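You operate a simulated robot arm through the tools that you are given. There is no shell and no other tool.

You are at the controls of a simulated robot arm. One attempt, no reset.

JOB
Tidy up at the top of the wooden table. At the end: the grey bolt stands on top of the silver spacer; the blue probe from the top of the wooden table is on the top of the black table; the yellow ball valve from the top of the wooden table is on the top of the black table; the red pin from the top of the wooden table is on the silver plate; whatever was shut is shut again. Leave all else as you found it, and nothing knocked over. Set down upright: probe, ball valve.

Only the result counts: the job must be done as asked and must still hold three seconds after the hand-in. Knocking over, shifting, dropping, spilling or breaking anything else fails it.

ROBOT AND FRAMES
A 7-joint arm with a two-finger gripper, fixed in place. Base frame: the origin is on the floor under the middle of its stand, x ahead of it, y to its left, z up; the work surface is at about z = 750. Readings come in mm, degrees, newtons and seconds.
With the tool pointing down near the work surface it reaches from about 320 to 720 mm from the base axis. Its first joint turns from -66.0 to 66.0 degrees. Payload 2.45 kg.
The tool frame sits at the grasp point between the pads (the TCP): z along the fingers, y along the line on which they close. The tips reach 26 mm beyond it. The gripper opens to 96 mm; its body begins 69 mm behind the TCP.
Orientation is told as [roll, pitch, yaw] about the base's x, y, z axes, in that order, counted from this pose: with the fingers straight down and closing along the base's y, the tool's x points along the base's -x, its y along +y and its z along -z.

CONTROLS
- The arm moves only by the tool jog_arm. Its argument "commands" is a list of rows, each a list of 6 numbers: the shift along the tool's x, y, z in mm, then the turn, a rotation vector about the tool's x, y, z in rad. In form: [[dx, dy, dz, rx, ry, rz], ...]. A call has 1 to 20 rows; each row is the pose to reach, as a shift and turn from the pose commanded when the call began, along the tool's axes at that moment. "hand" is the closure in counts, from 0 (fully open) to 255 (shut), set as the call begins (left out, the last holds). Rows are played at 5 a second. More than 50 mm and 8.6 degrees between two rows, or a gripper value outside its range, and nothing of the call is played. Where a pose cannot be reached the arm comes as near as it can. A force on the tool above 40 N (or 10 N above the force at the start of the call, whichever is more), or a blocked arm, ends the call early, and 0.2 s more pass. Each finger travels about 50 mm/s and halts on what it meets, pressing with about 40 N; the grip force reading is that of the motor and also rises with nothing between the fingers. The clock runs only during rows and for 0.2 s after the last one: add rows that repeat a pose to give the fingers time. It gives the time, the measured TCP pose, the force on the tool (base axes), the opening and the grip force at its end, in the units of the frame above (readings bear some noise), with the torque about the TCP (base axes, N m) and any sound that the robot's microphone picked up, and new pictures: "views" is both (left out), scene, wrist or none.
- Cameras (640 x 400 px; columns grow to the right, rows downward): "scene" is fixed at [163.8, -411.9, 1409.2]; the picture's right is [0.66, -0.75, 0.00], its down [-0.57, -0.50, -0.65] and it looks along [0.49, 0.43, -0.76] (base axes); focal length 257 px, centre (320, 200). "wrist" rides on the gripper at [82, 3, -98] in the tool frame; the picture's right is [-0.04, 1.00, 0.00], its down [-0.73, -0.03, -0.68] and it looks along [-0.68, -0.03, 0.73] (tool axes); focal length 256 px, centre (320, 200). There is no depth. A picture from a camera that has moved, and an enlarged one, comes with that camera's place and axes in the base frame and with its lens. The place of the scene camera against the robot may be out by one fixed shift of up to 12 mm in any direction.
- enlarge(camera, box): a new picture of the part [left, top, right, bottom] of that camera's present view, enlarged. It takes no simulated time.
- close_job(): hands the job in; it is judged then, once.

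Places have to be worked out from the pictures, the camera data and where the tool is seen. Open the gripper and draw the arm clear of the work before you hand the job in, unless the task says otherwise.

The tools are called after "Request:" as name(argument=value, ...) on one line, values as JSON. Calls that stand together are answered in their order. jog_arm: Moves the arm, as the interface text tells. Its arguments: {"type":"object","properties":{"commands":{"type":"array","items":{"type":"array","items":{"type":"number"}}},"hand":{"type":"number"},"views":{"type":"string","enum":["both","scene","wrist","none"]}},"required":["commands"]} The other tools are called the same way: enlarge (camera, box) takes an enlarged picture of a part of a camera's view; close_job () hands the job in.

At the start:

```text
t: 0.0
tool_pos: [390.2, -68.8, 1144.2]
tool_rot: [0.0, 0.0, -0.1]
contact_force: [-0.5, 0.5, 0.2]
ft_torque: [-0.01, 0.02, 0.01]
gripper_width: 96.1
grip_force: 0.1
```

scene: 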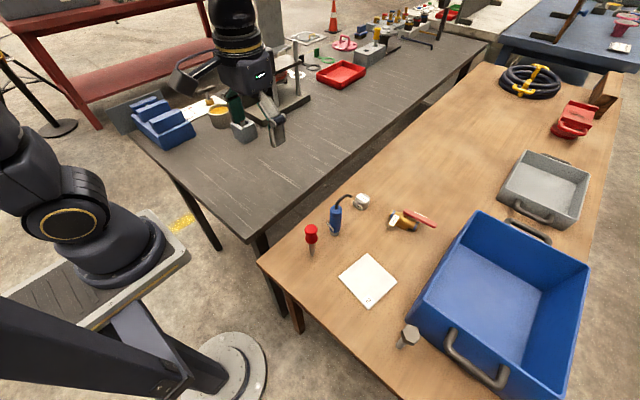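
wrist: 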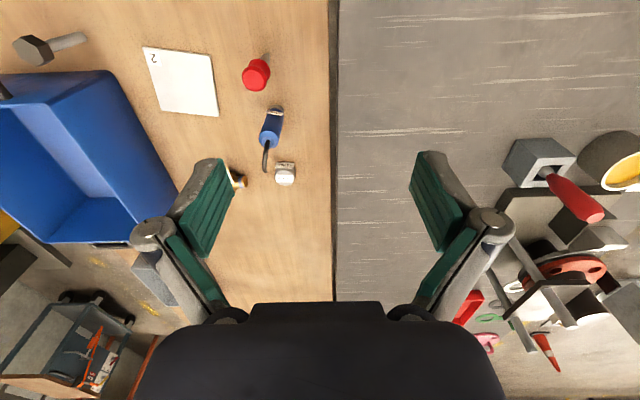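

I start by taking a closer look at both camera views to identify the items before moving.

Request:
enlarge(camera="scene", box=[280, 170, 460, 370])

Request:
enlarge(camera="scene", box=[100, 0, 480, 240])

Request:
enlarge(camera="wrist", box=[0, 0, 340, 210])

Request:
enlarge(camera="wrist", box=[440, 100, 640, 400])

```text
2.00 times, centred on (370, 270) of scene
camera zoom: at [163.8, -411.9, 1409.2], right [0.66, -0.75, 0.0], down [-0.57, -0.5, -0.65], along [0.49, 0.43, -0.76], focal length 514 px, centre (220, 60)
```

zoom: 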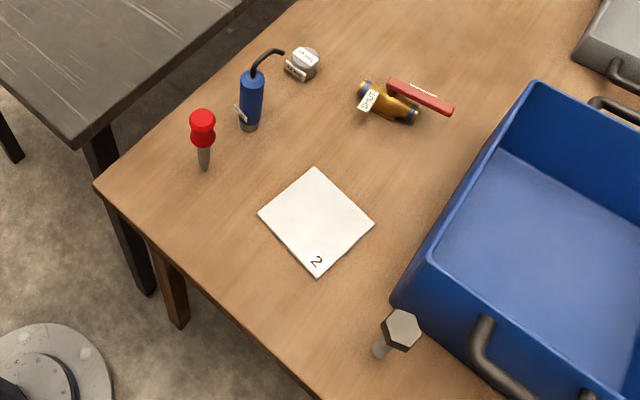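

```text
1.67 times, centred on (290, 120) of scene
camera zoom: at [163.8, -411.9, 1409.2], right [0.66, -0.75, 0.0], down [-0.57, -0.5, -0.65], along [0.49, 0.43, -0.76], focal length 429 px, centre (370, 333)
```

zoom: 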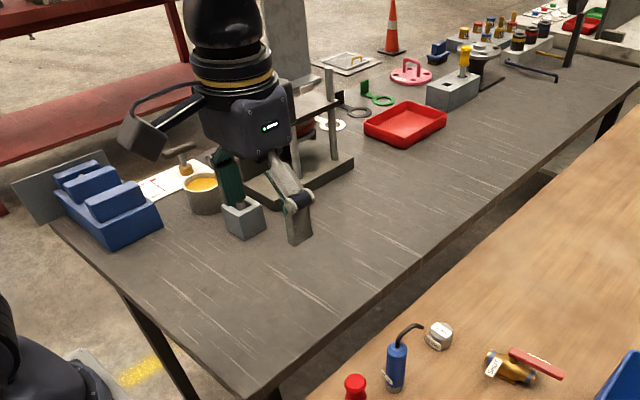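

```text
1.88 times, centred on (170, 105) of wrist
camera zoom: at [306.1, -64.9, 1239.9], right [0.04, 1.0, 0.0], down [0.73, -0.03, 0.68], along [0.68, -0.03, -0.73], focal length 482 px, centre (602, 379)
```

zoom: 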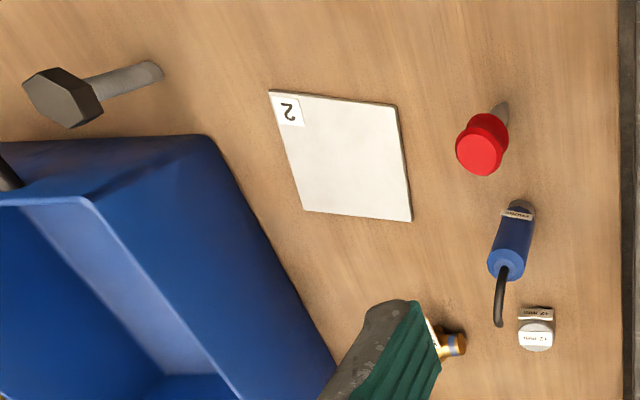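

```text
1.33 times, centred on (540, 250) of wrist
camera zoom: at [306.1, -64.9, 1239.9], right [0.04, 1.0, 0.0], down [0.73, -0.03, 0.68], along [0.68, -0.03, -0.73], focal length 341 px, centre (27, 133)
```

zoom: 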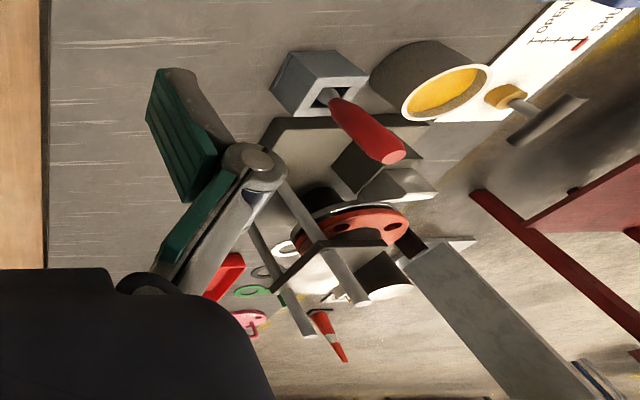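

The scene holds a wooden table at the right (y below about -50) and a black table at the left. I zoom closer on the individual objects to read the labels and shapes.

Request:
enlarge(camera="scene", box=[320, 180, 440, 255])

Request:
enlarge(camera="scene", box=[240, 200, 340, 270])

Request:
enlarge(camera="scene", box=[360, 280, 520, 380])

Request:
enlarge(camera="wrist", box=[230, 40, 350, 200])

Request:
enlarge(camera="wrist", box=[480, 100, 640, 220])

Request:
enlarge(camera="scene", box=[260, 0, 480, 110])

```text
5.33 times, centred on (380, 218) of scene
camera zoom: at [163.8, -411.9, 1409.2], right [0.66, -0.75, 0.0], down [-0.57, -0.5, -0.65], along [0.49, 0.43, -0.76], focal length 1372 px, centre (0, 107)
```

zoom: 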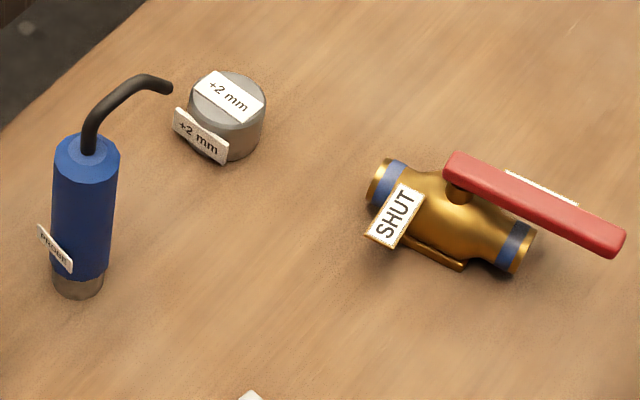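

```text
5.71 times, centred on (290, 235) of scene
camera zoom: at [163.8, -411.9, 1409.2], right [0.66, -0.75, 0.0], down [-0.57, -0.5, -0.65], along [0.49, 0.43, -0.76], focal length 1470 px, centre (491, 0)
```

zoom: 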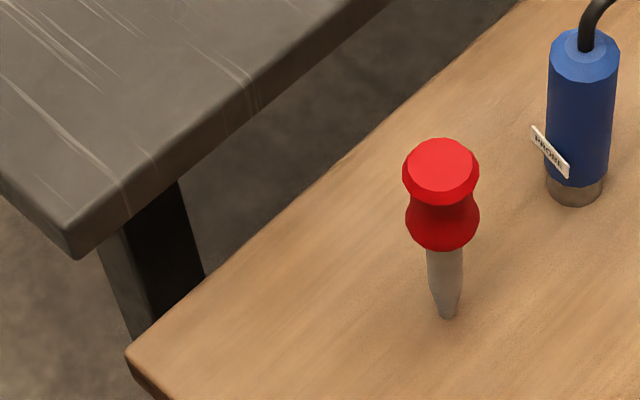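

```text
4.00 times, centred on (440, 330) of scene
camera zoom: at [163.8, -411.9, 1409.2], right [0.66, -0.75, 0.0], down [-0.57, -0.5, -0.65], along [0.49, 0.43, -0.76], focal length 1029 px, centre (-160, -320)
```

zoom: 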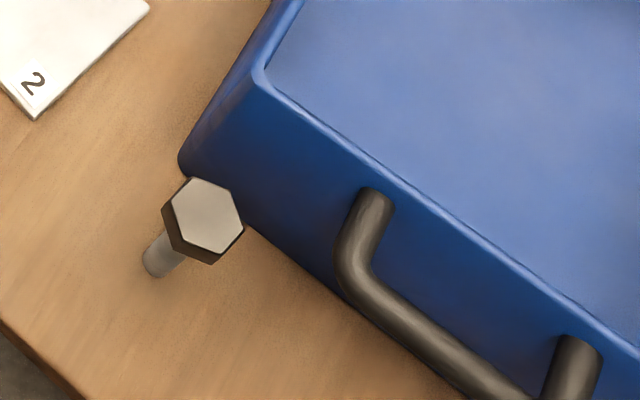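

```text
2.50 times, centred on (290, 120) of wrist
camera zoom: at [306.1, -64.9, 1239.9], right [0.04, 1.0, 0.0], down [0.73, -0.03, 0.68], along [0.68, -0.03, -0.73], focal length 640 px, centre (395, 400)
```

zoom: 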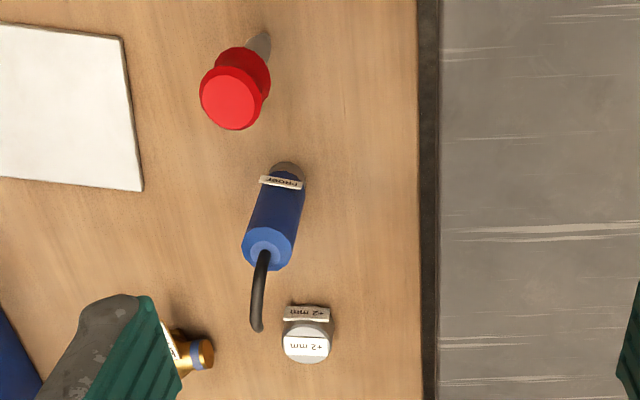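

```text
3.33 times, centred on (560, 160) of wrist
camera zoom: at [306.1, -64.9, 1239.9], right [0.04, 1.0, 0.0], down [0.73, -0.03, 0.68], along [0.68, -0.03, -0.73], focal length 853 px, centre (-480, 333)
```

zoom: 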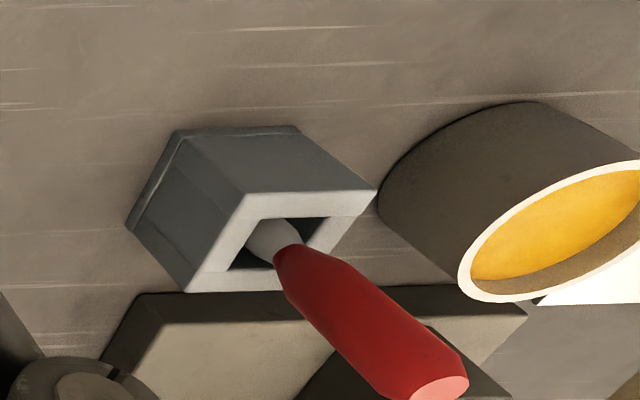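

```text
2.91 times, centred on (370, 55) of scene
camera zoom: at [163.8, -411.9, 1409.2], right [0.66, -0.75, 0.0], down [-0.57, -0.5, -0.65], along [0.49, 0.43, -0.76], focal length 748 px, centre (174, 622)
```

zoom: 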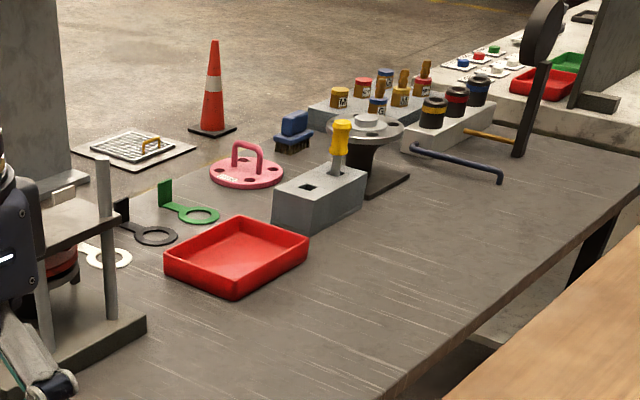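

From both views the wooden table top is near z≈750. The pin is at about (420,-163), the probe (516,-160), the spacer (660,-160), the plate (460,-321) and the bolt (381,-460), next to the blue bin whose rim is at z≈886. The black table seems higher, around z≈850, so I move to a lower survey pose over the wooden table to measure better.

Request:
jog_arm(commands=[[-6, -26, 19, 0, 0, 0], [-12, -52, 38, 0, 0, 0], [-18, -78, 57, 0, 0, 0], [-24, -104, 76, 0, 0, 0], [-30, -130, 95, 0, 0, 0], [-36, -156, 114, 0, 0, 0], [-40, -181, 134, 0, 0, 0], [-40, -181, 134, 0, 0, 0]], hand=0)

```text
t: 1.8
tool_pos: [428.1, -250.0, 1008.1]
tool_rot: [0.0, 0.0, 0.1]
contact_force: [-0.2, 0.0, 0.1]
ft_torque: [-0.01, -0.04, 0.0]
gripper_width: 95.9
grip_force: 0.0
camera wrist: at [345.4, -246.0, 1105.6], right [0.04, 1.0, 0.0], down [0.73, -0.03, 0.68], along [0.68, -0.03, -0.73], focal length 256 px, centre (320, 200)
```

scene: 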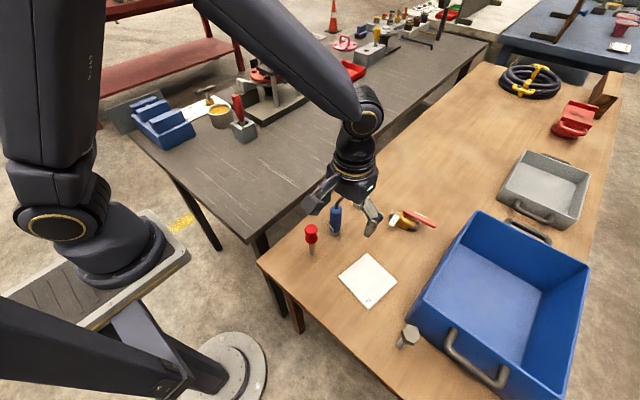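
wrist: 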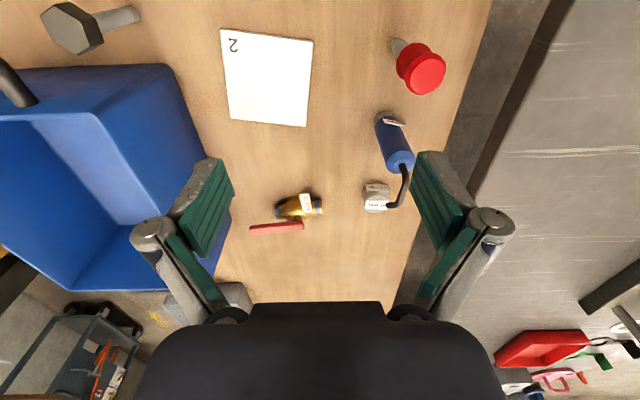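

The wrist view now shows the gap between the two tables clearly. I enlarge parts of it to work out precise places and the black table's height.

Request:
enlarge(camera="wrist", box=[360, 0, 600, 220])

Request:
enlarge(camera="wrist", box=[220, 160, 420, 260])

Request:
enlarge(camera="wrist", box=[0, 0, 320, 160])

Request:
enlarge(camera="scene", box=[100, 50, 340, 200])

```text
1.82 times, centred on (480, 110) of wrist
camera zoom: at [345.4, -246.0, 1105.6], right [0.04, 1.0, 0.0], down [0.73, -0.03, 0.68], along [0.68, -0.03, -0.73], focal length 465 px, centre (29, 364)
```

zoom: 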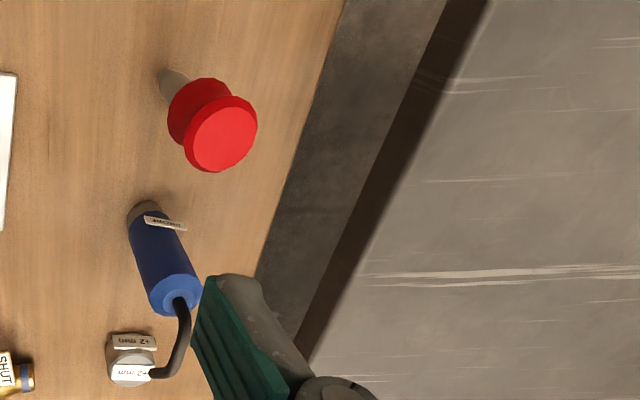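

```text
3.20 times, centred on (320, 210) of wrist
camera zoom: at [345.4, -246.0, 1105.6], right [0.04, 1.0, 0.0], down [0.73, -0.03, 0.68], along [0.68, -0.03, -0.73], focal length 819 px, centre (320, 168)
```

zoom: 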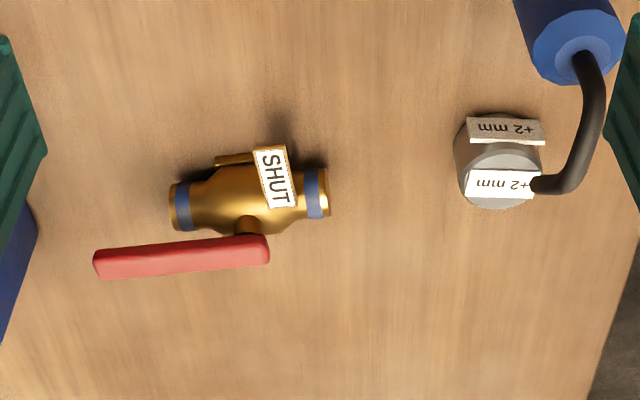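

```text
2.00 times, centred on (160, 80) of wrist
camera zoom: at [345.4, -246.0, 1105.6], right [0.04, 1.0, 0.0], down [0.73, -0.03, 0.68], along [0.68, -0.03, -0.73], focal length 512 px, centre (640, 440)
```

zoom: 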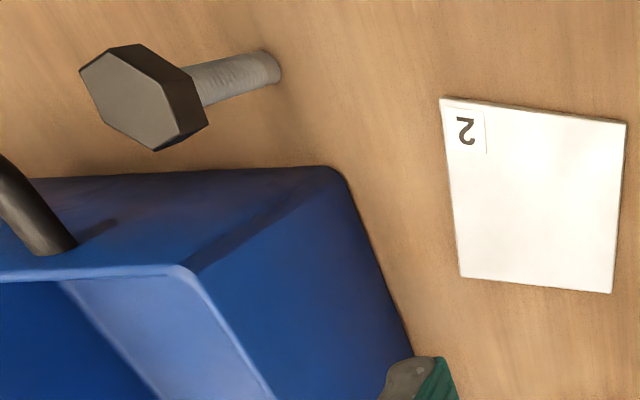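

```text
2.67 times, centred on (220, 125) of scene
camera zoom: at [163.8, -411.9, 1409.2], right [0.66, -0.75, 0.0], down [-0.57, -0.5, -0.65], along [0.49, 0.43, -0.76], focal length 686 px, centre (587, 400)
```

zoom: 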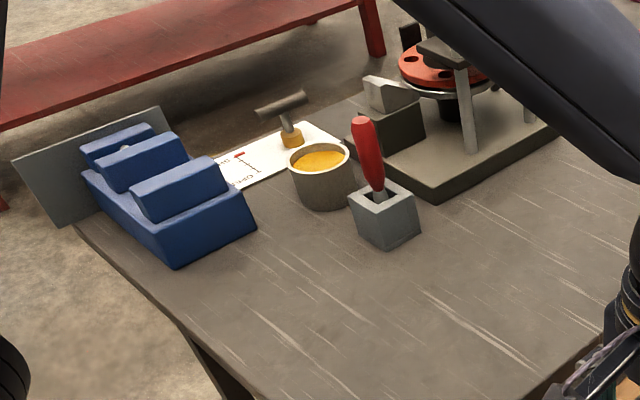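

The black table top comes out at z≈848 with its near edge at y≈-45, and the wooden top at about 750. The valve at about (680,-302) is near the reach limit, and the probe is 120 mm tall with a hook up to about z 905. I hover over the probe first to check its alignment.

Request:
jog_arm(commands=[[-22, 22, 10, 0, 0, 0], [-44, 45, 20, 0, 0, 0], [-66, 68, 30, 0, 0, 0], [-88, 90, 40, 0, 0, 0], [-88, 90, 40, 0, 0, 0], [-88, 90, 40, 0, 0, 0]], hand=0)

```text
t: 3.2
tool_pos: [516.6, -158.3, 968.8]
tool_rot: [0.1, 0.1, 0.0]
contact_force: [0.6, -0.1, 0.2]
ft_torque: [0.02, 0.02, 0.02]
gripper_width: 95.9
grip_force: 0.0
camera wrist: at [434.7, -154.1, 1065.7], right [0.04, 1.0, 0.0], down [0.73, -0.03, 0.68], along [0.68, -0.03, -0.73], focal length 256 px, centre (320, 200)
```

scene: 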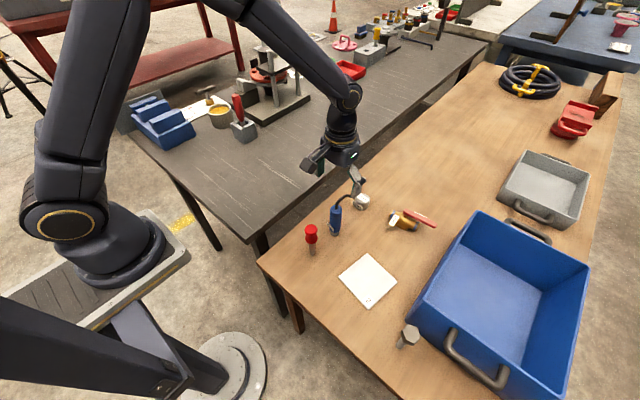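
wrist: 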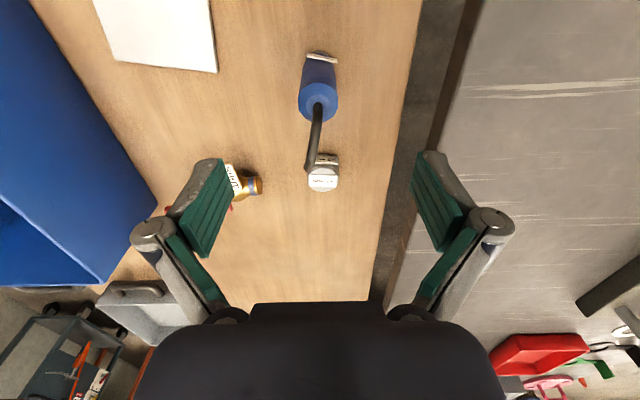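

I enlarge the wrist view on the probe to get its centre and hook direction.

Request:
enlarge(camera="wrist", box=[260, 40, 380, 200])

Request:
enlarge(camera="scene", box=[290, 140, 390, 250])

```text
2.50 times, centred on (320, 120) of wrist
camera zoom: at [434.7, -154.1, 1065.7], right [0.04, 1.0, 0.0], down [0.73, -0.03, 0.68], along [0.68, -0.03, -0.73], focal length 640 px, centre (320, 400)
```

zoom: 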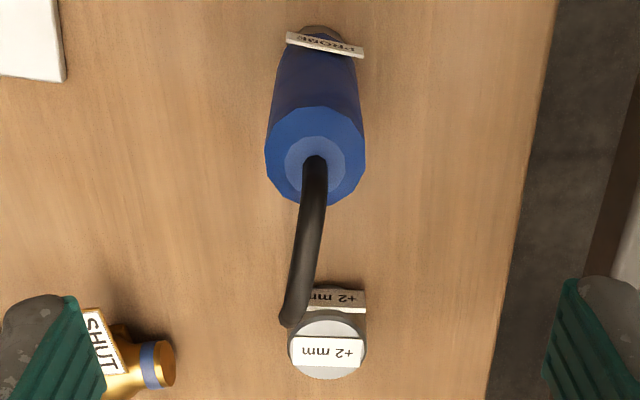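

```text
3.64 times, centred on (340, 195) of scene
camera zoom: at [163.9, -411.9, 1409.2], right [0.66, -0.75, 0.0], down [-0.57, -0.5, -0.65], along [0.49, 0.43, -0.76], focal length 935 px, centre (247, 218)
```

zoom: 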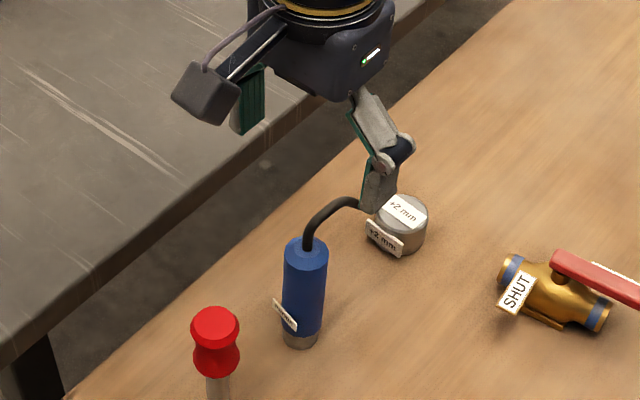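

The probe body is about 32 mm across, centred near (515,-159), top z≈868, with the hook running to +x and peaking near z 897. I descend to TCP z≈846, so the palm stays above the hook, with the fingers open either side in y.

Request:
jog_arm(commands=[[1.5, -0.8, 30, 0, 0, 0], [1.5, -0.8, 60, 0, 0, 0], [1.5, -0.8, 90, 0, 0, 0], [1.5, -0.8, 110, 0, 0, 0], [1.5, -0.8, 122.5, 0, 0, 0], [1.5, -0.8, 122.5, 0, 0, 0]], hand=0)

```text
t: 4.6
tool_pos: [516.6, -159.8, 846.6]
tool_rot: [0.0, 0.0, -0.1]
contact_force: [-0.6, -0.3, -0.6]
ft_torque: [0.02, 0.0, -0.03]
gripper_width: 96.0
grip_force: 0.1
camera wrist: at [433.1, -155.6, 943.2], right [0.04, 1.0, 0.0], down [0.73, -0.03, 0.68], along [0.68, -0.03, -0.73], focal length 256 px, centre (320, 200)
```

scene: 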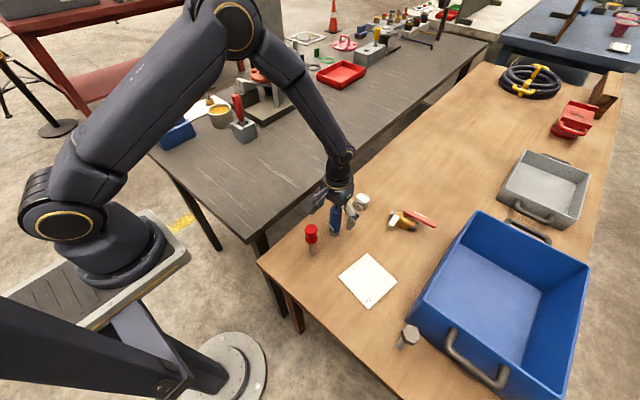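
wrist: 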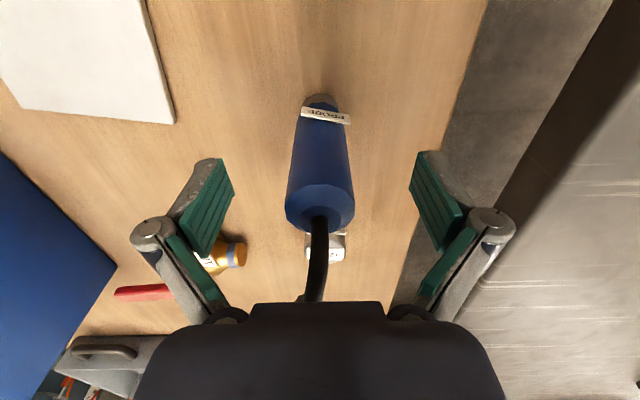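

The probe body sits centred between the open fingers. I close the gripper on it.

Request:
jog_arm(commands=[[0, 0, 0, 0, 0, 0], [0, 0, 0, 0, 0, 0], [0, 0, 0, 0, 0, 0], [0, 0, 0, 0, 0, 0], [0, 0, 0, 0, 0, 0], [0, 0, 0, 0, 0, 0]], hand=255)

```text
t: 6.0
tool_pos: [514.6, -159.4, 846.3]
tool_rot: [0.0, 0.0, 0.0]
contact_force: [-0.3, -0.7, 0.9]
ft_torque: [-0.02, 0.01, 0.0]
gripper_width: 33.2
grip_force: 40.1
camera wrist: at [433.1, -155.6, 943.4], right [0.04, 1.0, 0.0], down [0.73, -0.03, 0.68], along [0.68, -0.03, -0.73], focal length 256 px, centre (320, 200)
```

scene: 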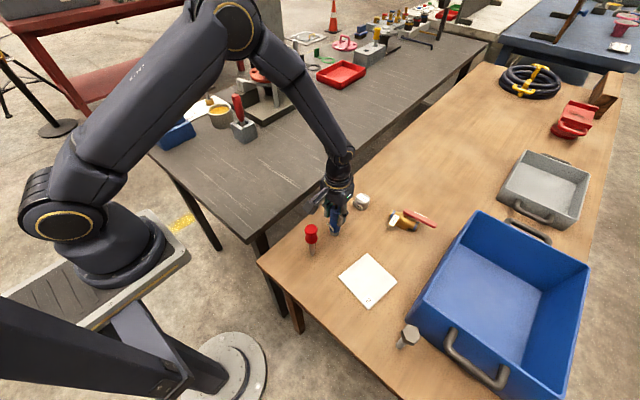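
wrist: 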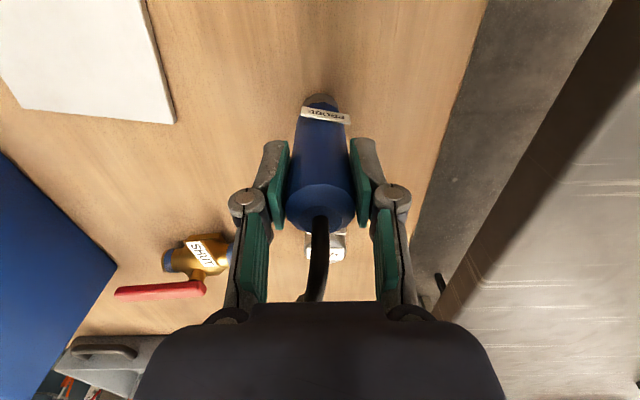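

The probe is gripped at 33 mm with 40 N. I lift straight up to TCP z≈1010 so its bottom clears the black table.

Request:
jog_arm(commands=[[0, 0, -10, 0, 0, 0], [0, 0, -35, 0, 0, 0], [0, 0, -65, 0, 0, 0], [0, 0, -100, 0, 0, 0], [0, 0, -135, 0, 0, 0], [0, 0, -165, 0, 0, 0], [0, 0, -165, 0, 0, 0]])

```text
t: 7.6
tool_pos: [515.2, -160.7, 1013.0]
tool_rot: [0.0, 0.0, -0.1]
contact_force: [0.3, 0.9, -2.6]
ft_torque: [0.03, -0.03, 0.02]
gripper_width: 33.0
grip_force: 40.4
camera wrist: at [432.7, -156.3, 1110.0], right [0.04, 1.0, 0.0], down [0.73, -0.03, 0.68], along [0.68, -0.03, -0.73], focal length 256 px, centre (320, 200)
```

scene: 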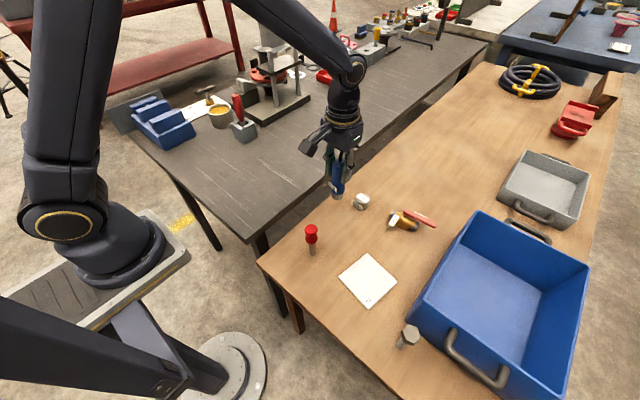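
wrist: 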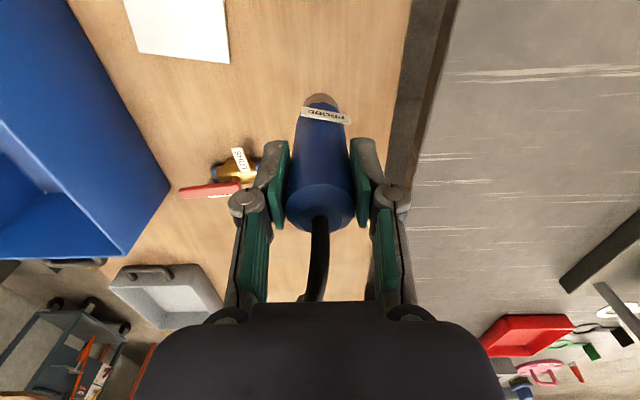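

The lift went well (about 2.6 N load). I carry the probe sideways over the empty part of the black table to about (430,70).

Request:
jog_arm(commands=[[14, 38, 0, 0, 0, 0], [28, 76, 0, 0, 0, 0], [42, 114, 0, 0, 0, 0], [56, 152, 0, 0, 0, 0], [70, 190, 0, 0, 0, 0], [85, 230, 0, 0, 0, 0], [85, 230, 0, 0, 0, 0], [85, 230, 0, 0, 0, 0]])

```text
t: 9.4
tool_pos: [430.9, 69.2, 1009.7]
tool_rot: [0.0, 0.0, 0.1]
contact_force: [0.0, -0.2, -2.8]
ft_torque: [-0.01, 0.02, -0.01]
gripper_width: 32.8
grip_force: 40.3
camera wrist: at [348.0, 73.1, 1106.7], right [0.04, 1.0, 0.0], down [0.73, -0.03, 0.68], along [0.68, -0.03, -0.73], focal length 256 px, centre (320, 200)
```

scene: 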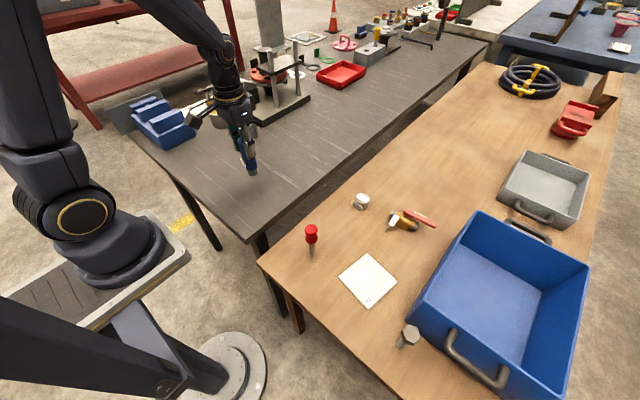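
wrist: 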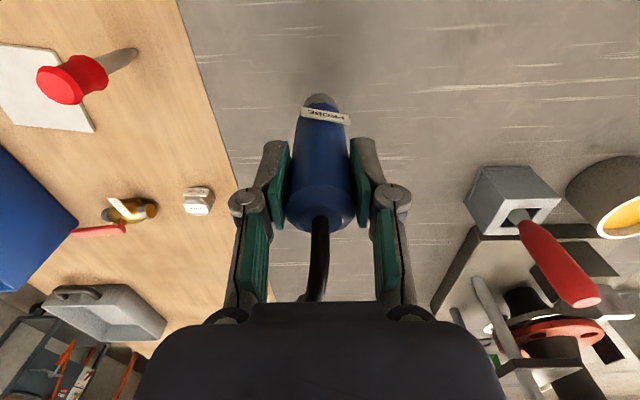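

The spot below is clear; the nearest black-table item is the grey socket, well to the left. I lower to just above the expected contact (TCP about 950).

Request:
jog_arm(commands=[[0, 0, 20, 0, 0, 0], [0, 0, 40, 0, 0, 0], [0, 0, 52, 0, 0, 0], [0, 0, 58, 0, 0, 0], [0, 0, 58, 0, 0, 0]])

Request:
jog_arm(commands=[[0, 0, 1, 0, 0, 0], [0, 0, 2, 0, 0, 0], [0, 0, 3, 0, 0, 0], [0, 0, 4, 0, 0, 0], [0, 0, 4, 0, 0, 0]], views="wrist")

```text
t: 10.6
tool_pos: [429.3, 70.4, 952.0]
tool_rot: [0.0, -0.1, 0.1]
contact_force: [0.4, 0.3, -1.9]
ft_torque: [0.0, 0.0, -0.04]
gripper_width: 33.2
grip_force: 38.8
camera wrist: at [347.3, 73.6, 1049.5], right [0.04, 1.0, 0.0], down [0.73, -0.03, 0.68], along [0.68, -0.03, -0.73], focal length 256 px, centre (320, 200)
```

scene: 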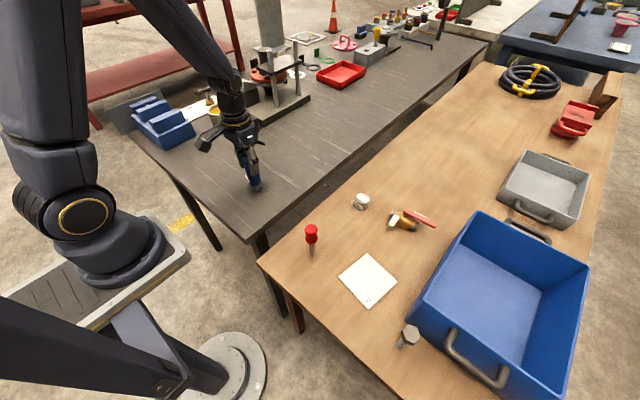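
wrist: 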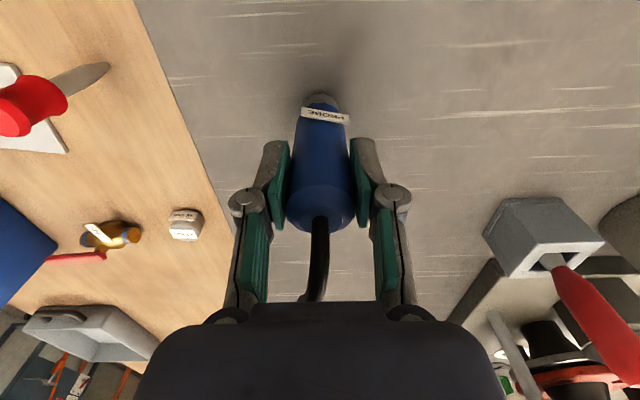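

```text
t: 11.8
tool_pos: [430.6, 68.9, 949.2]
tool_rot: [-0.1, 0.1, 0.1]
contact_force: [0.5, 0.5, -1.6]
ft_torque: [-0.01, -0.02, 0.04]
gripper_width: 33.2
grip_force: 39.4
camera wrist: at [347.3, 73.3, 1046.1], right [0.04, 1.0, 0.0], down [0.73, -0.03, 0.68], along [0.68, -0.03, -0.73], focal length 256 px, centre (320, 200)
```

wrist: 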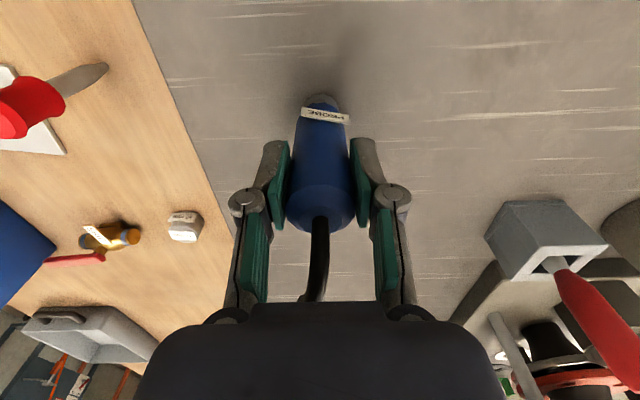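

There is no contact yet (force steady at about -1.6 N). I keep lowering slowly.

Request:
jog_arm(commands=[[0, 0, 1, 0, 0, 0], [0, 0, 2, 0, 0, 0], [0, 0, 3, 0, 0, 0], [0, 0, 4, 0, 0, 0], [0, 0, 4, 0, 0, 0]], views="none")

Request:
jog_arm(commands=[[0, 0, 1, 0, 0, 0], [0, 0, 2, 0, 0, 0], [0, 0, 2, 0, 0, 0]], views="none")

```text
t: 13.0
tool_pos: [429.6, 68.7, 946.2]
tool_rot: [0.0, -0.1, 0.0]
contact_force: [-6.1, -2.8, 26.1]
ft_torque: [-0.04, 0.4, -0.06]
gripper_width: 32.8
grip_force: 39.8
```

```text
t: 13.8
tool_pos: [432.1, 69.1, 942.9]
tool_rot: [0.0, -0.2, 0.0]
contact_force: [-1.2, -4.8, 28.0]
ft_torque: [-0.15, -0.27, -0.03]
gripper_width: 33.0
grip_force: 39.4
```

Contact was felt: 26–28 N upward at TCP z≈943–946, which puts the black top near z≈847. I relieve the pressure by about 1 mm before releasing.

Request:
jog_arm(commands=[[0, 0, -0.5, 0, 0, 0], [0, 0, -1, 0, 0, 0], [0, 0, -1, 0, 0, 0]], views="wrist")

```text
t: 14.6
tool_pos: [429.9, 69.4, 944.7]
tool_rot: [0.0, 0.1, 0.1]
contact_force: [3.0, 0.2, 4.8]
ft_torque: [0.1, -0.34, -0.03]
gripper_width: 33.2
grip_force: 40.1
camera wrist: at [347.1, 73.8, 1041.1], right [0.04, 1.0, 0.0], down [0.73, -0.03, 0.68], along [0.68, -0.03, -0.74], focal length 256 px, centre (320, 200)
```

wrist: 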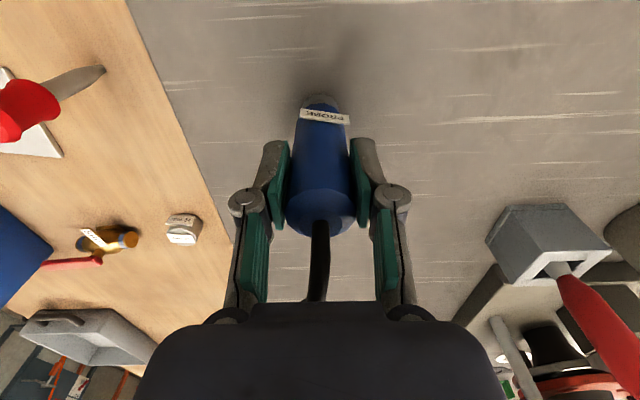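

Contact is now light (about 5 N), with the probe upright. I open the fingers partway to release it.

Request:
jog_arm(commands=[[0, 0, 0, 0, 0, 0], [0, 0, 0, 0, 0, 0], [0, 0, 0, 0, 0, 0], [0, 0, 0, 0, 0, 0]], hand=90)

```text
t: 15.6
tool_pos: [430.2, 69.7, 944.7]
tool_rot: [0.1, 0.0, 0.1]
contact_force: [-0.5, 0.0, 0.0]
ft_torque: [0.01, 0.02, -0.02]
gripper_width: 61.9
grip_force: 0.0
camera wrist: at [347.5, 73.6, 1041.4], right [0.04, 1.0, 0.0], down [0.73, -0.03, 0.68], along [0.68, -0.03, -0.73], focal length 256 px, centre (320, 200)
```

scene: 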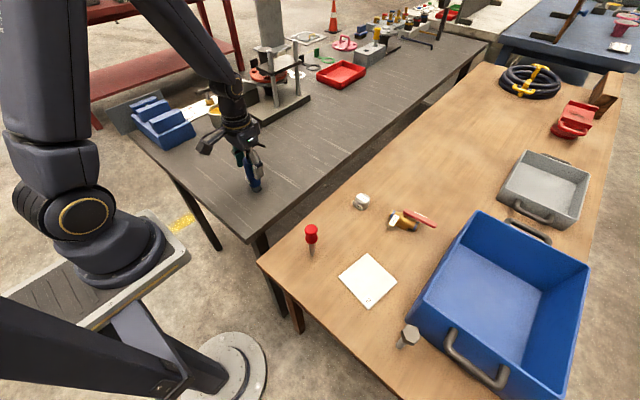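
wrist: 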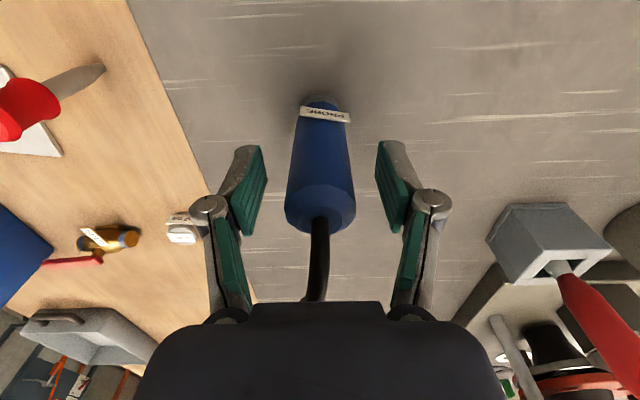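

The probe stands free and upright on the black table. I retreat straight up above its hook.

Request:
jog_arm(commands=[[0, 0, -15, 0, 0, 0], [0, 0, -45, 0, 0, 0], [0, 0, -80, 0, 0, 0], [0, 0, -110, 0, 0, 0], [0, 0, -110, 0, 0, 0]])

```text
t: 16.8
tool_pos: [429.1, 68.2, 1055.5]
tool_rot: [0.0, 0.0, 0.1]
contact_force: [0.0, 0.0, -0.4]
ft_torque: [0.0, -0.04, 0.03]
gripper_width: 61.9
grip_force: 0.0
camera wrist: at [347.6, 72.3, 1152.7], right [0.04, 1.0, 0.0], down [0.73, -0.03, 0.68], along [0.68, -0.03, -0.73], focal length 256 px, centre (320, 200)
```

scene: 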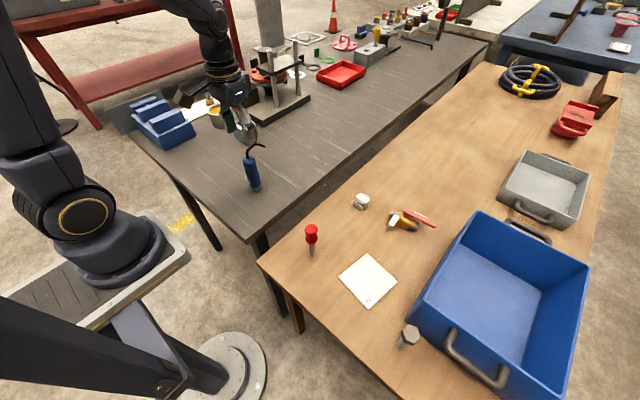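
wrist: 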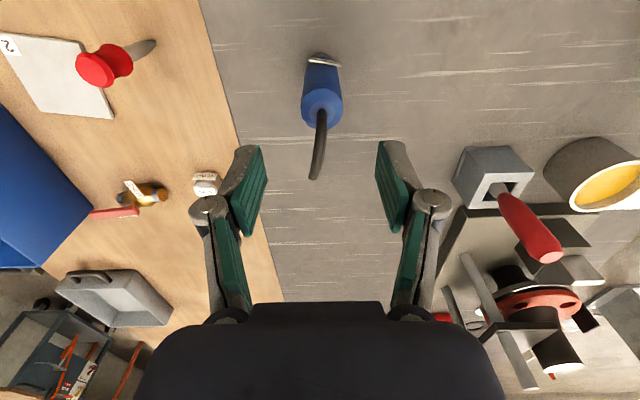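

The probe stands well. Next is the valve: I move over to hover short of it, at about (600,-300,940), to measure it close up.

Request:
jog_arm(commands=[[-17, -37, 0, 0, 0, 0], [-34, -74, 0, 0, 0, 0], [-51, -110, 0, 0, 0, 0], [-68, -147, 0, 0, 0, 0], [-85, -184, 19, 0, 0, 0], [-102, -221, 38, 0, 0, 0], [-119, -258, 57, 0, 0, 0], [-136, -295, 76, 0, 0, 0], [-153, -331, 95, 0, 0, 0], [-171, -368, 115, 0, 0, 0], [-171, -368, 115, 0, 0, 0]], hand=0)

```text
t: 19.2
tool_pos: [601.9, -297.2, 938.7]
tool_rot: [0.0, 0.1, 0.0]
contact_force: [0.4, 0.3, 0.0]
ft_torque: [0.02, -0.02, 0.0]
gripper_width: 95.8
grip_force: 0.0
camera wrist: at [519.8, -293.3, 1036.3], right [0.04, 1.0, 0.0], down [0.73, -0.03, 0.68], along [0.68, -0.03, -0.73], focal length 256 px, centre (320, 200)
```

scene: 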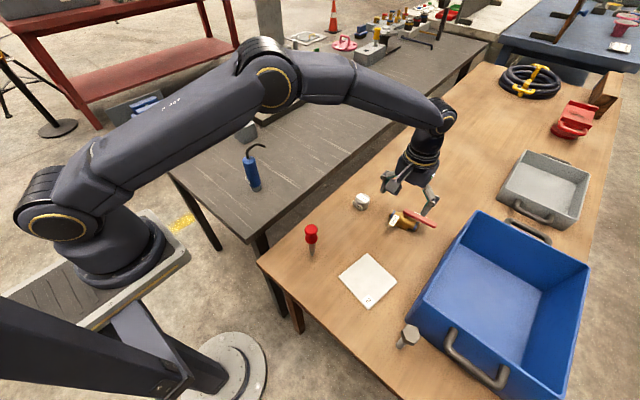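
wrist: 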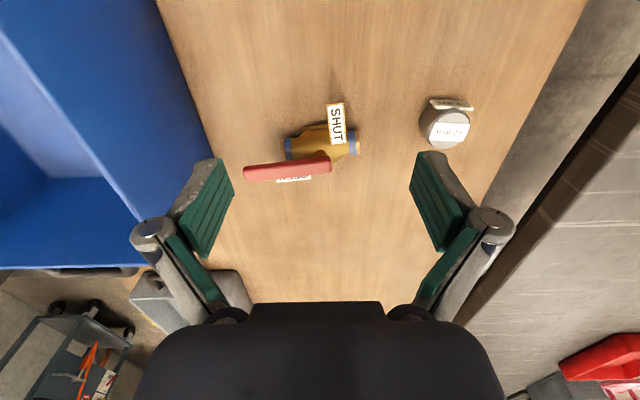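

I enlarge the valve and the spacer from this pose to fix their places.

Request:
enlarge(camera="wrist", box=[230, 80, 390, 200])

Request:
enlarge(camera="wrist", box=[400, 80, 500, 160])

Request:
enlarge(camera="scene", box=[350, 160, 450, 240])

```text
3.33 times, centred on (310, 140) of wrist
camera zoom: at [519.8, -293.3, 1036.3], right [0.04, 1.0, 0.0], down [0.73, -0.03, 0.68], along [0.68, -0.03, -0.73], focal length 853 px, centre (353, 400)
```

zoom: 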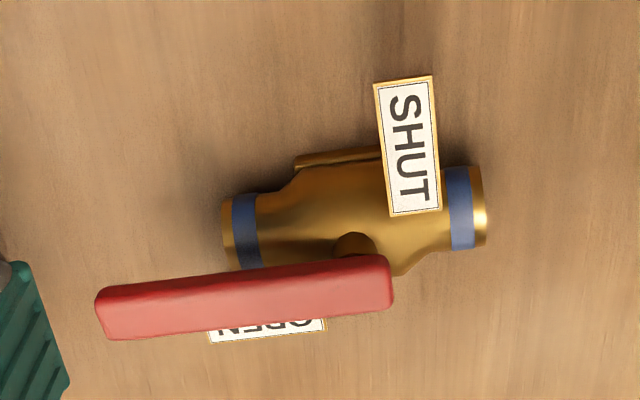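

```text
5.00 times, centred on (450, 120) of wrist
camera zoom: at [519.8, -293.3, 1036.3], right [0.04, 1.0, 0.0], down [0.73, -0.03, 0.68], along [0.68, -0.03, -0.73], focal length 1280 px, centre (-330, 600)
```

zoom: 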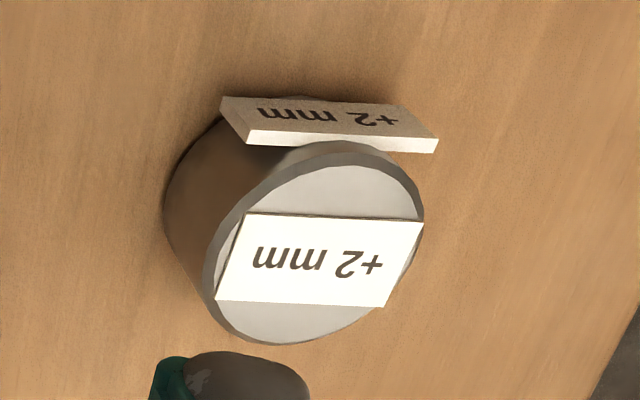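

```text
5.00 times, centred on (400, 200) of scene
camera zoom: at [163.8, -411.9, 1409.2], right [0.66, -0.75, 0.0], down [-0.57, -0.5, -0.65], along [0.49, 0.43, -0.76], focal length 1286 px, centre (-80, 200)
```

zoom: 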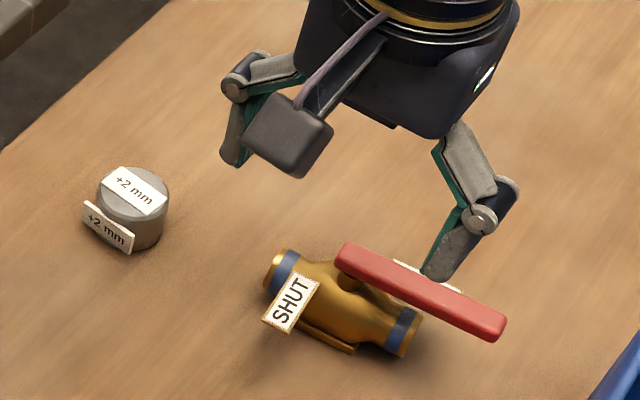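

The lever lies along the pipe beside the "OPEN" plate, so the valve is open now. I must grip only the body and not turn the lever. The body centre is at about (678,-300,774) with the pipe about 4° off the y axis, so I rotate the gripper by -85.6° in place to close across the pipe.

Request:
jog_arm(commands=[[0, 0, 0, 0, 0, 0.149], [0, 0, 0, 0, 0, 0.298], [0, 0, 0, 0, 0, 0.447], [0, 0, 0, 0, 0, 0.596], [0, 0, 0, 0, 0, 0.745], [0, 0, 0, 0, 0, 0.894], [0, 0, 0, 0, 0, 1.043], [0, 0, 0, 0, 0, 1.192], [0, 0, 0, 0, 0, 1.341], [0, 0, 0, 0, 0, 1.49], [0, 0, 0, 0, 0, 1.49]])

```text
t: 21.6
tool_pos: [602.3, -297.4, 939.9]
tool_rot: [0.0, 0.1, -85.4]
contact_force: [-0.7, 0.5, 0.2]
ft_torque: [0.0, -0.02, -0.03]
gripper_width: 96.0
grip_force: 0.1
camera wrist: at [597.3, -216.4, 1036.5], right [1.0, 0.04, 0.0], down [0.03, -0.73, 0.68], along [0.03, -0.68, -0.73], focal length 256 px, centre (320, 200)
```

scene: 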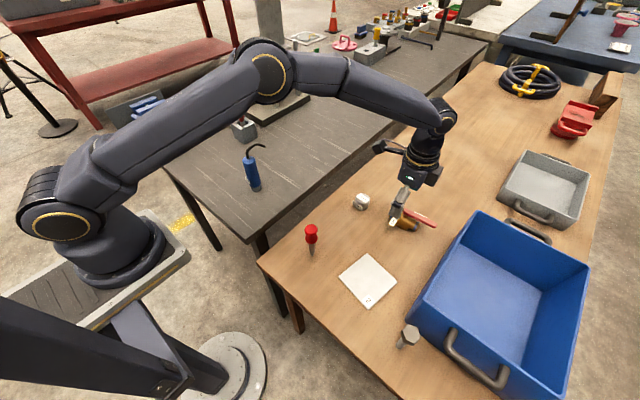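
wrist: 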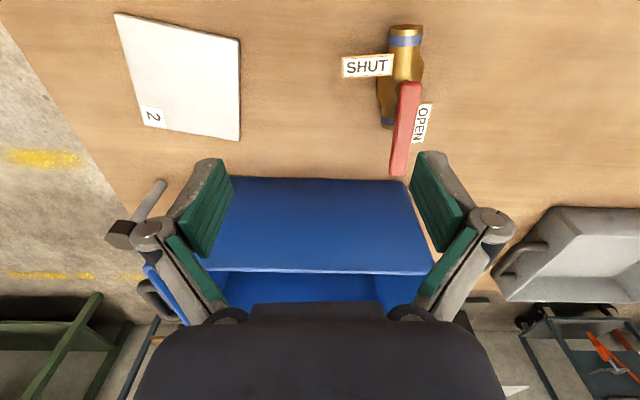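

The rotation reached -85.4°. I enlarge the valve from this side to see where the SHUT and OPEN plates sit relative to the grip spot.

Request:
enlarge(camera="wrist", box=[320, 10, 480, 190])

```text
2.22 times, centred on (400, 100) of wrist
camera zoom: at [597.3, -216.4, 1036.5], right [1.0, 0.04, 0.0], down [0.03, -0.73, 0.68], along [0.03, -0.68, -0.73], focal length 569 px, centre (142, 422)
```

zoom: 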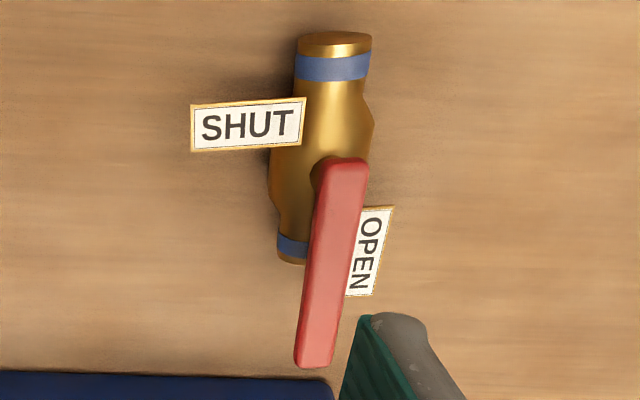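

The SHUT and OPEN plates stick out either side of the body at about z 792, leaving a gap about 26 mm wide around the body centre for the fingers. I enlarge a finger to check its true width and tip shape.

Request:
enlarge(camera="wrist", box=[120, 140, 250, 330])

Request:
enlarge(camera="scene", box=[350, 90, 470, 240])

```text
2.11 times, centred on (185, 235) of wrist
camera zoom: at [597.3, -216.4, 1036.5], right [1.0, 0.04, 0.0], down [0.03, -0.73, 0.68], along [0.03, -0.68, -0.73], focal length 539 px, centre (604, 126)
```

zoom: 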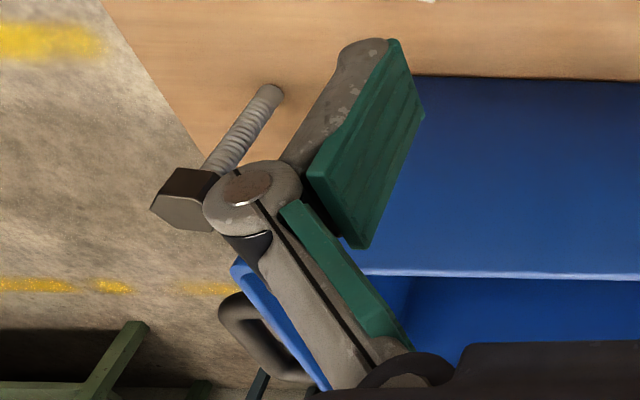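

```text
2.67 times, centred on (410, 165) of scene
camera zoom: at [163.8, -411.9, 1409.2], right [0.66, -0.75, 0.0], down [-0.57, -0.5, -0.65], along [0.49, 0.43, -0.76], focal length 686 px, centre (80, 293)
```

zoom: 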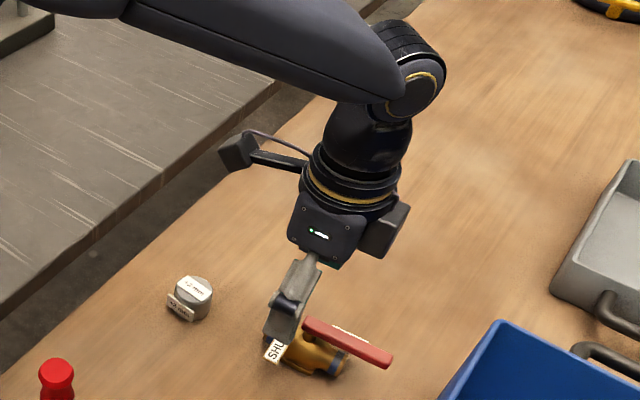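

The pads are about 22 mm wide, so they fit the 26 mm window with care. I move out over the valve centre at z≈910, pointing straight down, to test whether this reach of about 741 mm works.

Request:
jog_arm(commands=[[-2.3, 18.8, 8, 0, 0, 0], [-4.6, 37.6, 16, 0, 0, 0], [-6.9, 56.4, 24, 0, 0, 0], [-9.2, 75.2, 30, 0, 0, 0], [-9.2, 75.2, 30, 0, 0, 0], [-9.2, 75.2, 30, 0, 0, 0]])

```text
t: 23.0
tool_pos: [660.0, -290.2, 910.2]
tool_rot: [0.1, 0.0, -85.2]
contact_force: [-0.5, 0.0, -0.7]
ft_torque: [-0.05, -0.02, -0.01]
gripper_width: 95.9
grip_force: 0.0
out of reach, approached as far as the arm can: row 3, 4, 5, 6
camera wrist: at [655.6, -208.8, 1007.0], right [1.0, 0.04, 0.0], down [0.03, -0.73, 0.68], along [0.03, -0.68, -0.73], focal length 256 px, centre (320, 200)
```

scene: 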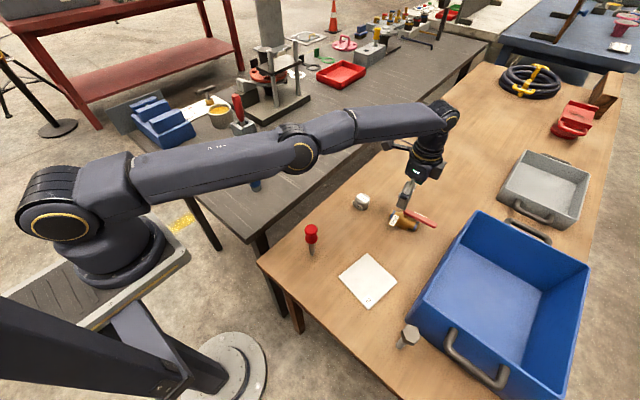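
wrist: 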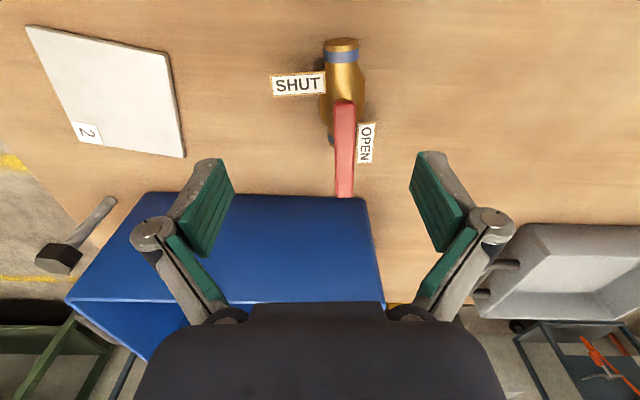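

Straight down the arm stops at about 721 mm radius, 20 mm short, so I need an outward tilt of about 8°. First I enlarge this view to refine the valve's axis and the plates.

Request:
enlarge(camera="wrist", box=[260, 30, 390, 200])

```text
2.35 times, centred on (325, 115) of wrist
camera zoom: at [655.6, -208.8, 1007.0], right [1.0, 0.04, 0.0], down [0.03, -0.73, 0.68], along [0.03, -0.68, -0.73], focal length 602 px, centre (308, 400)
```

zoom: 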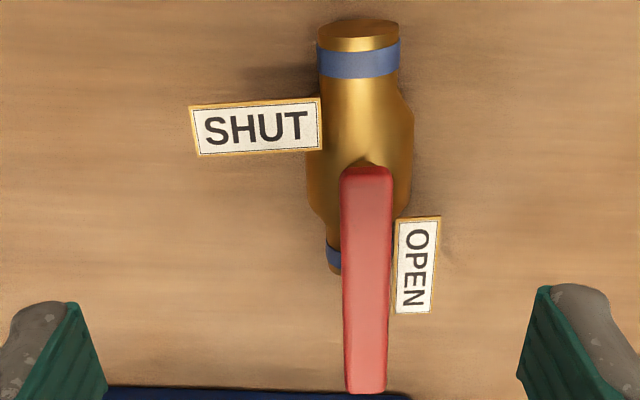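

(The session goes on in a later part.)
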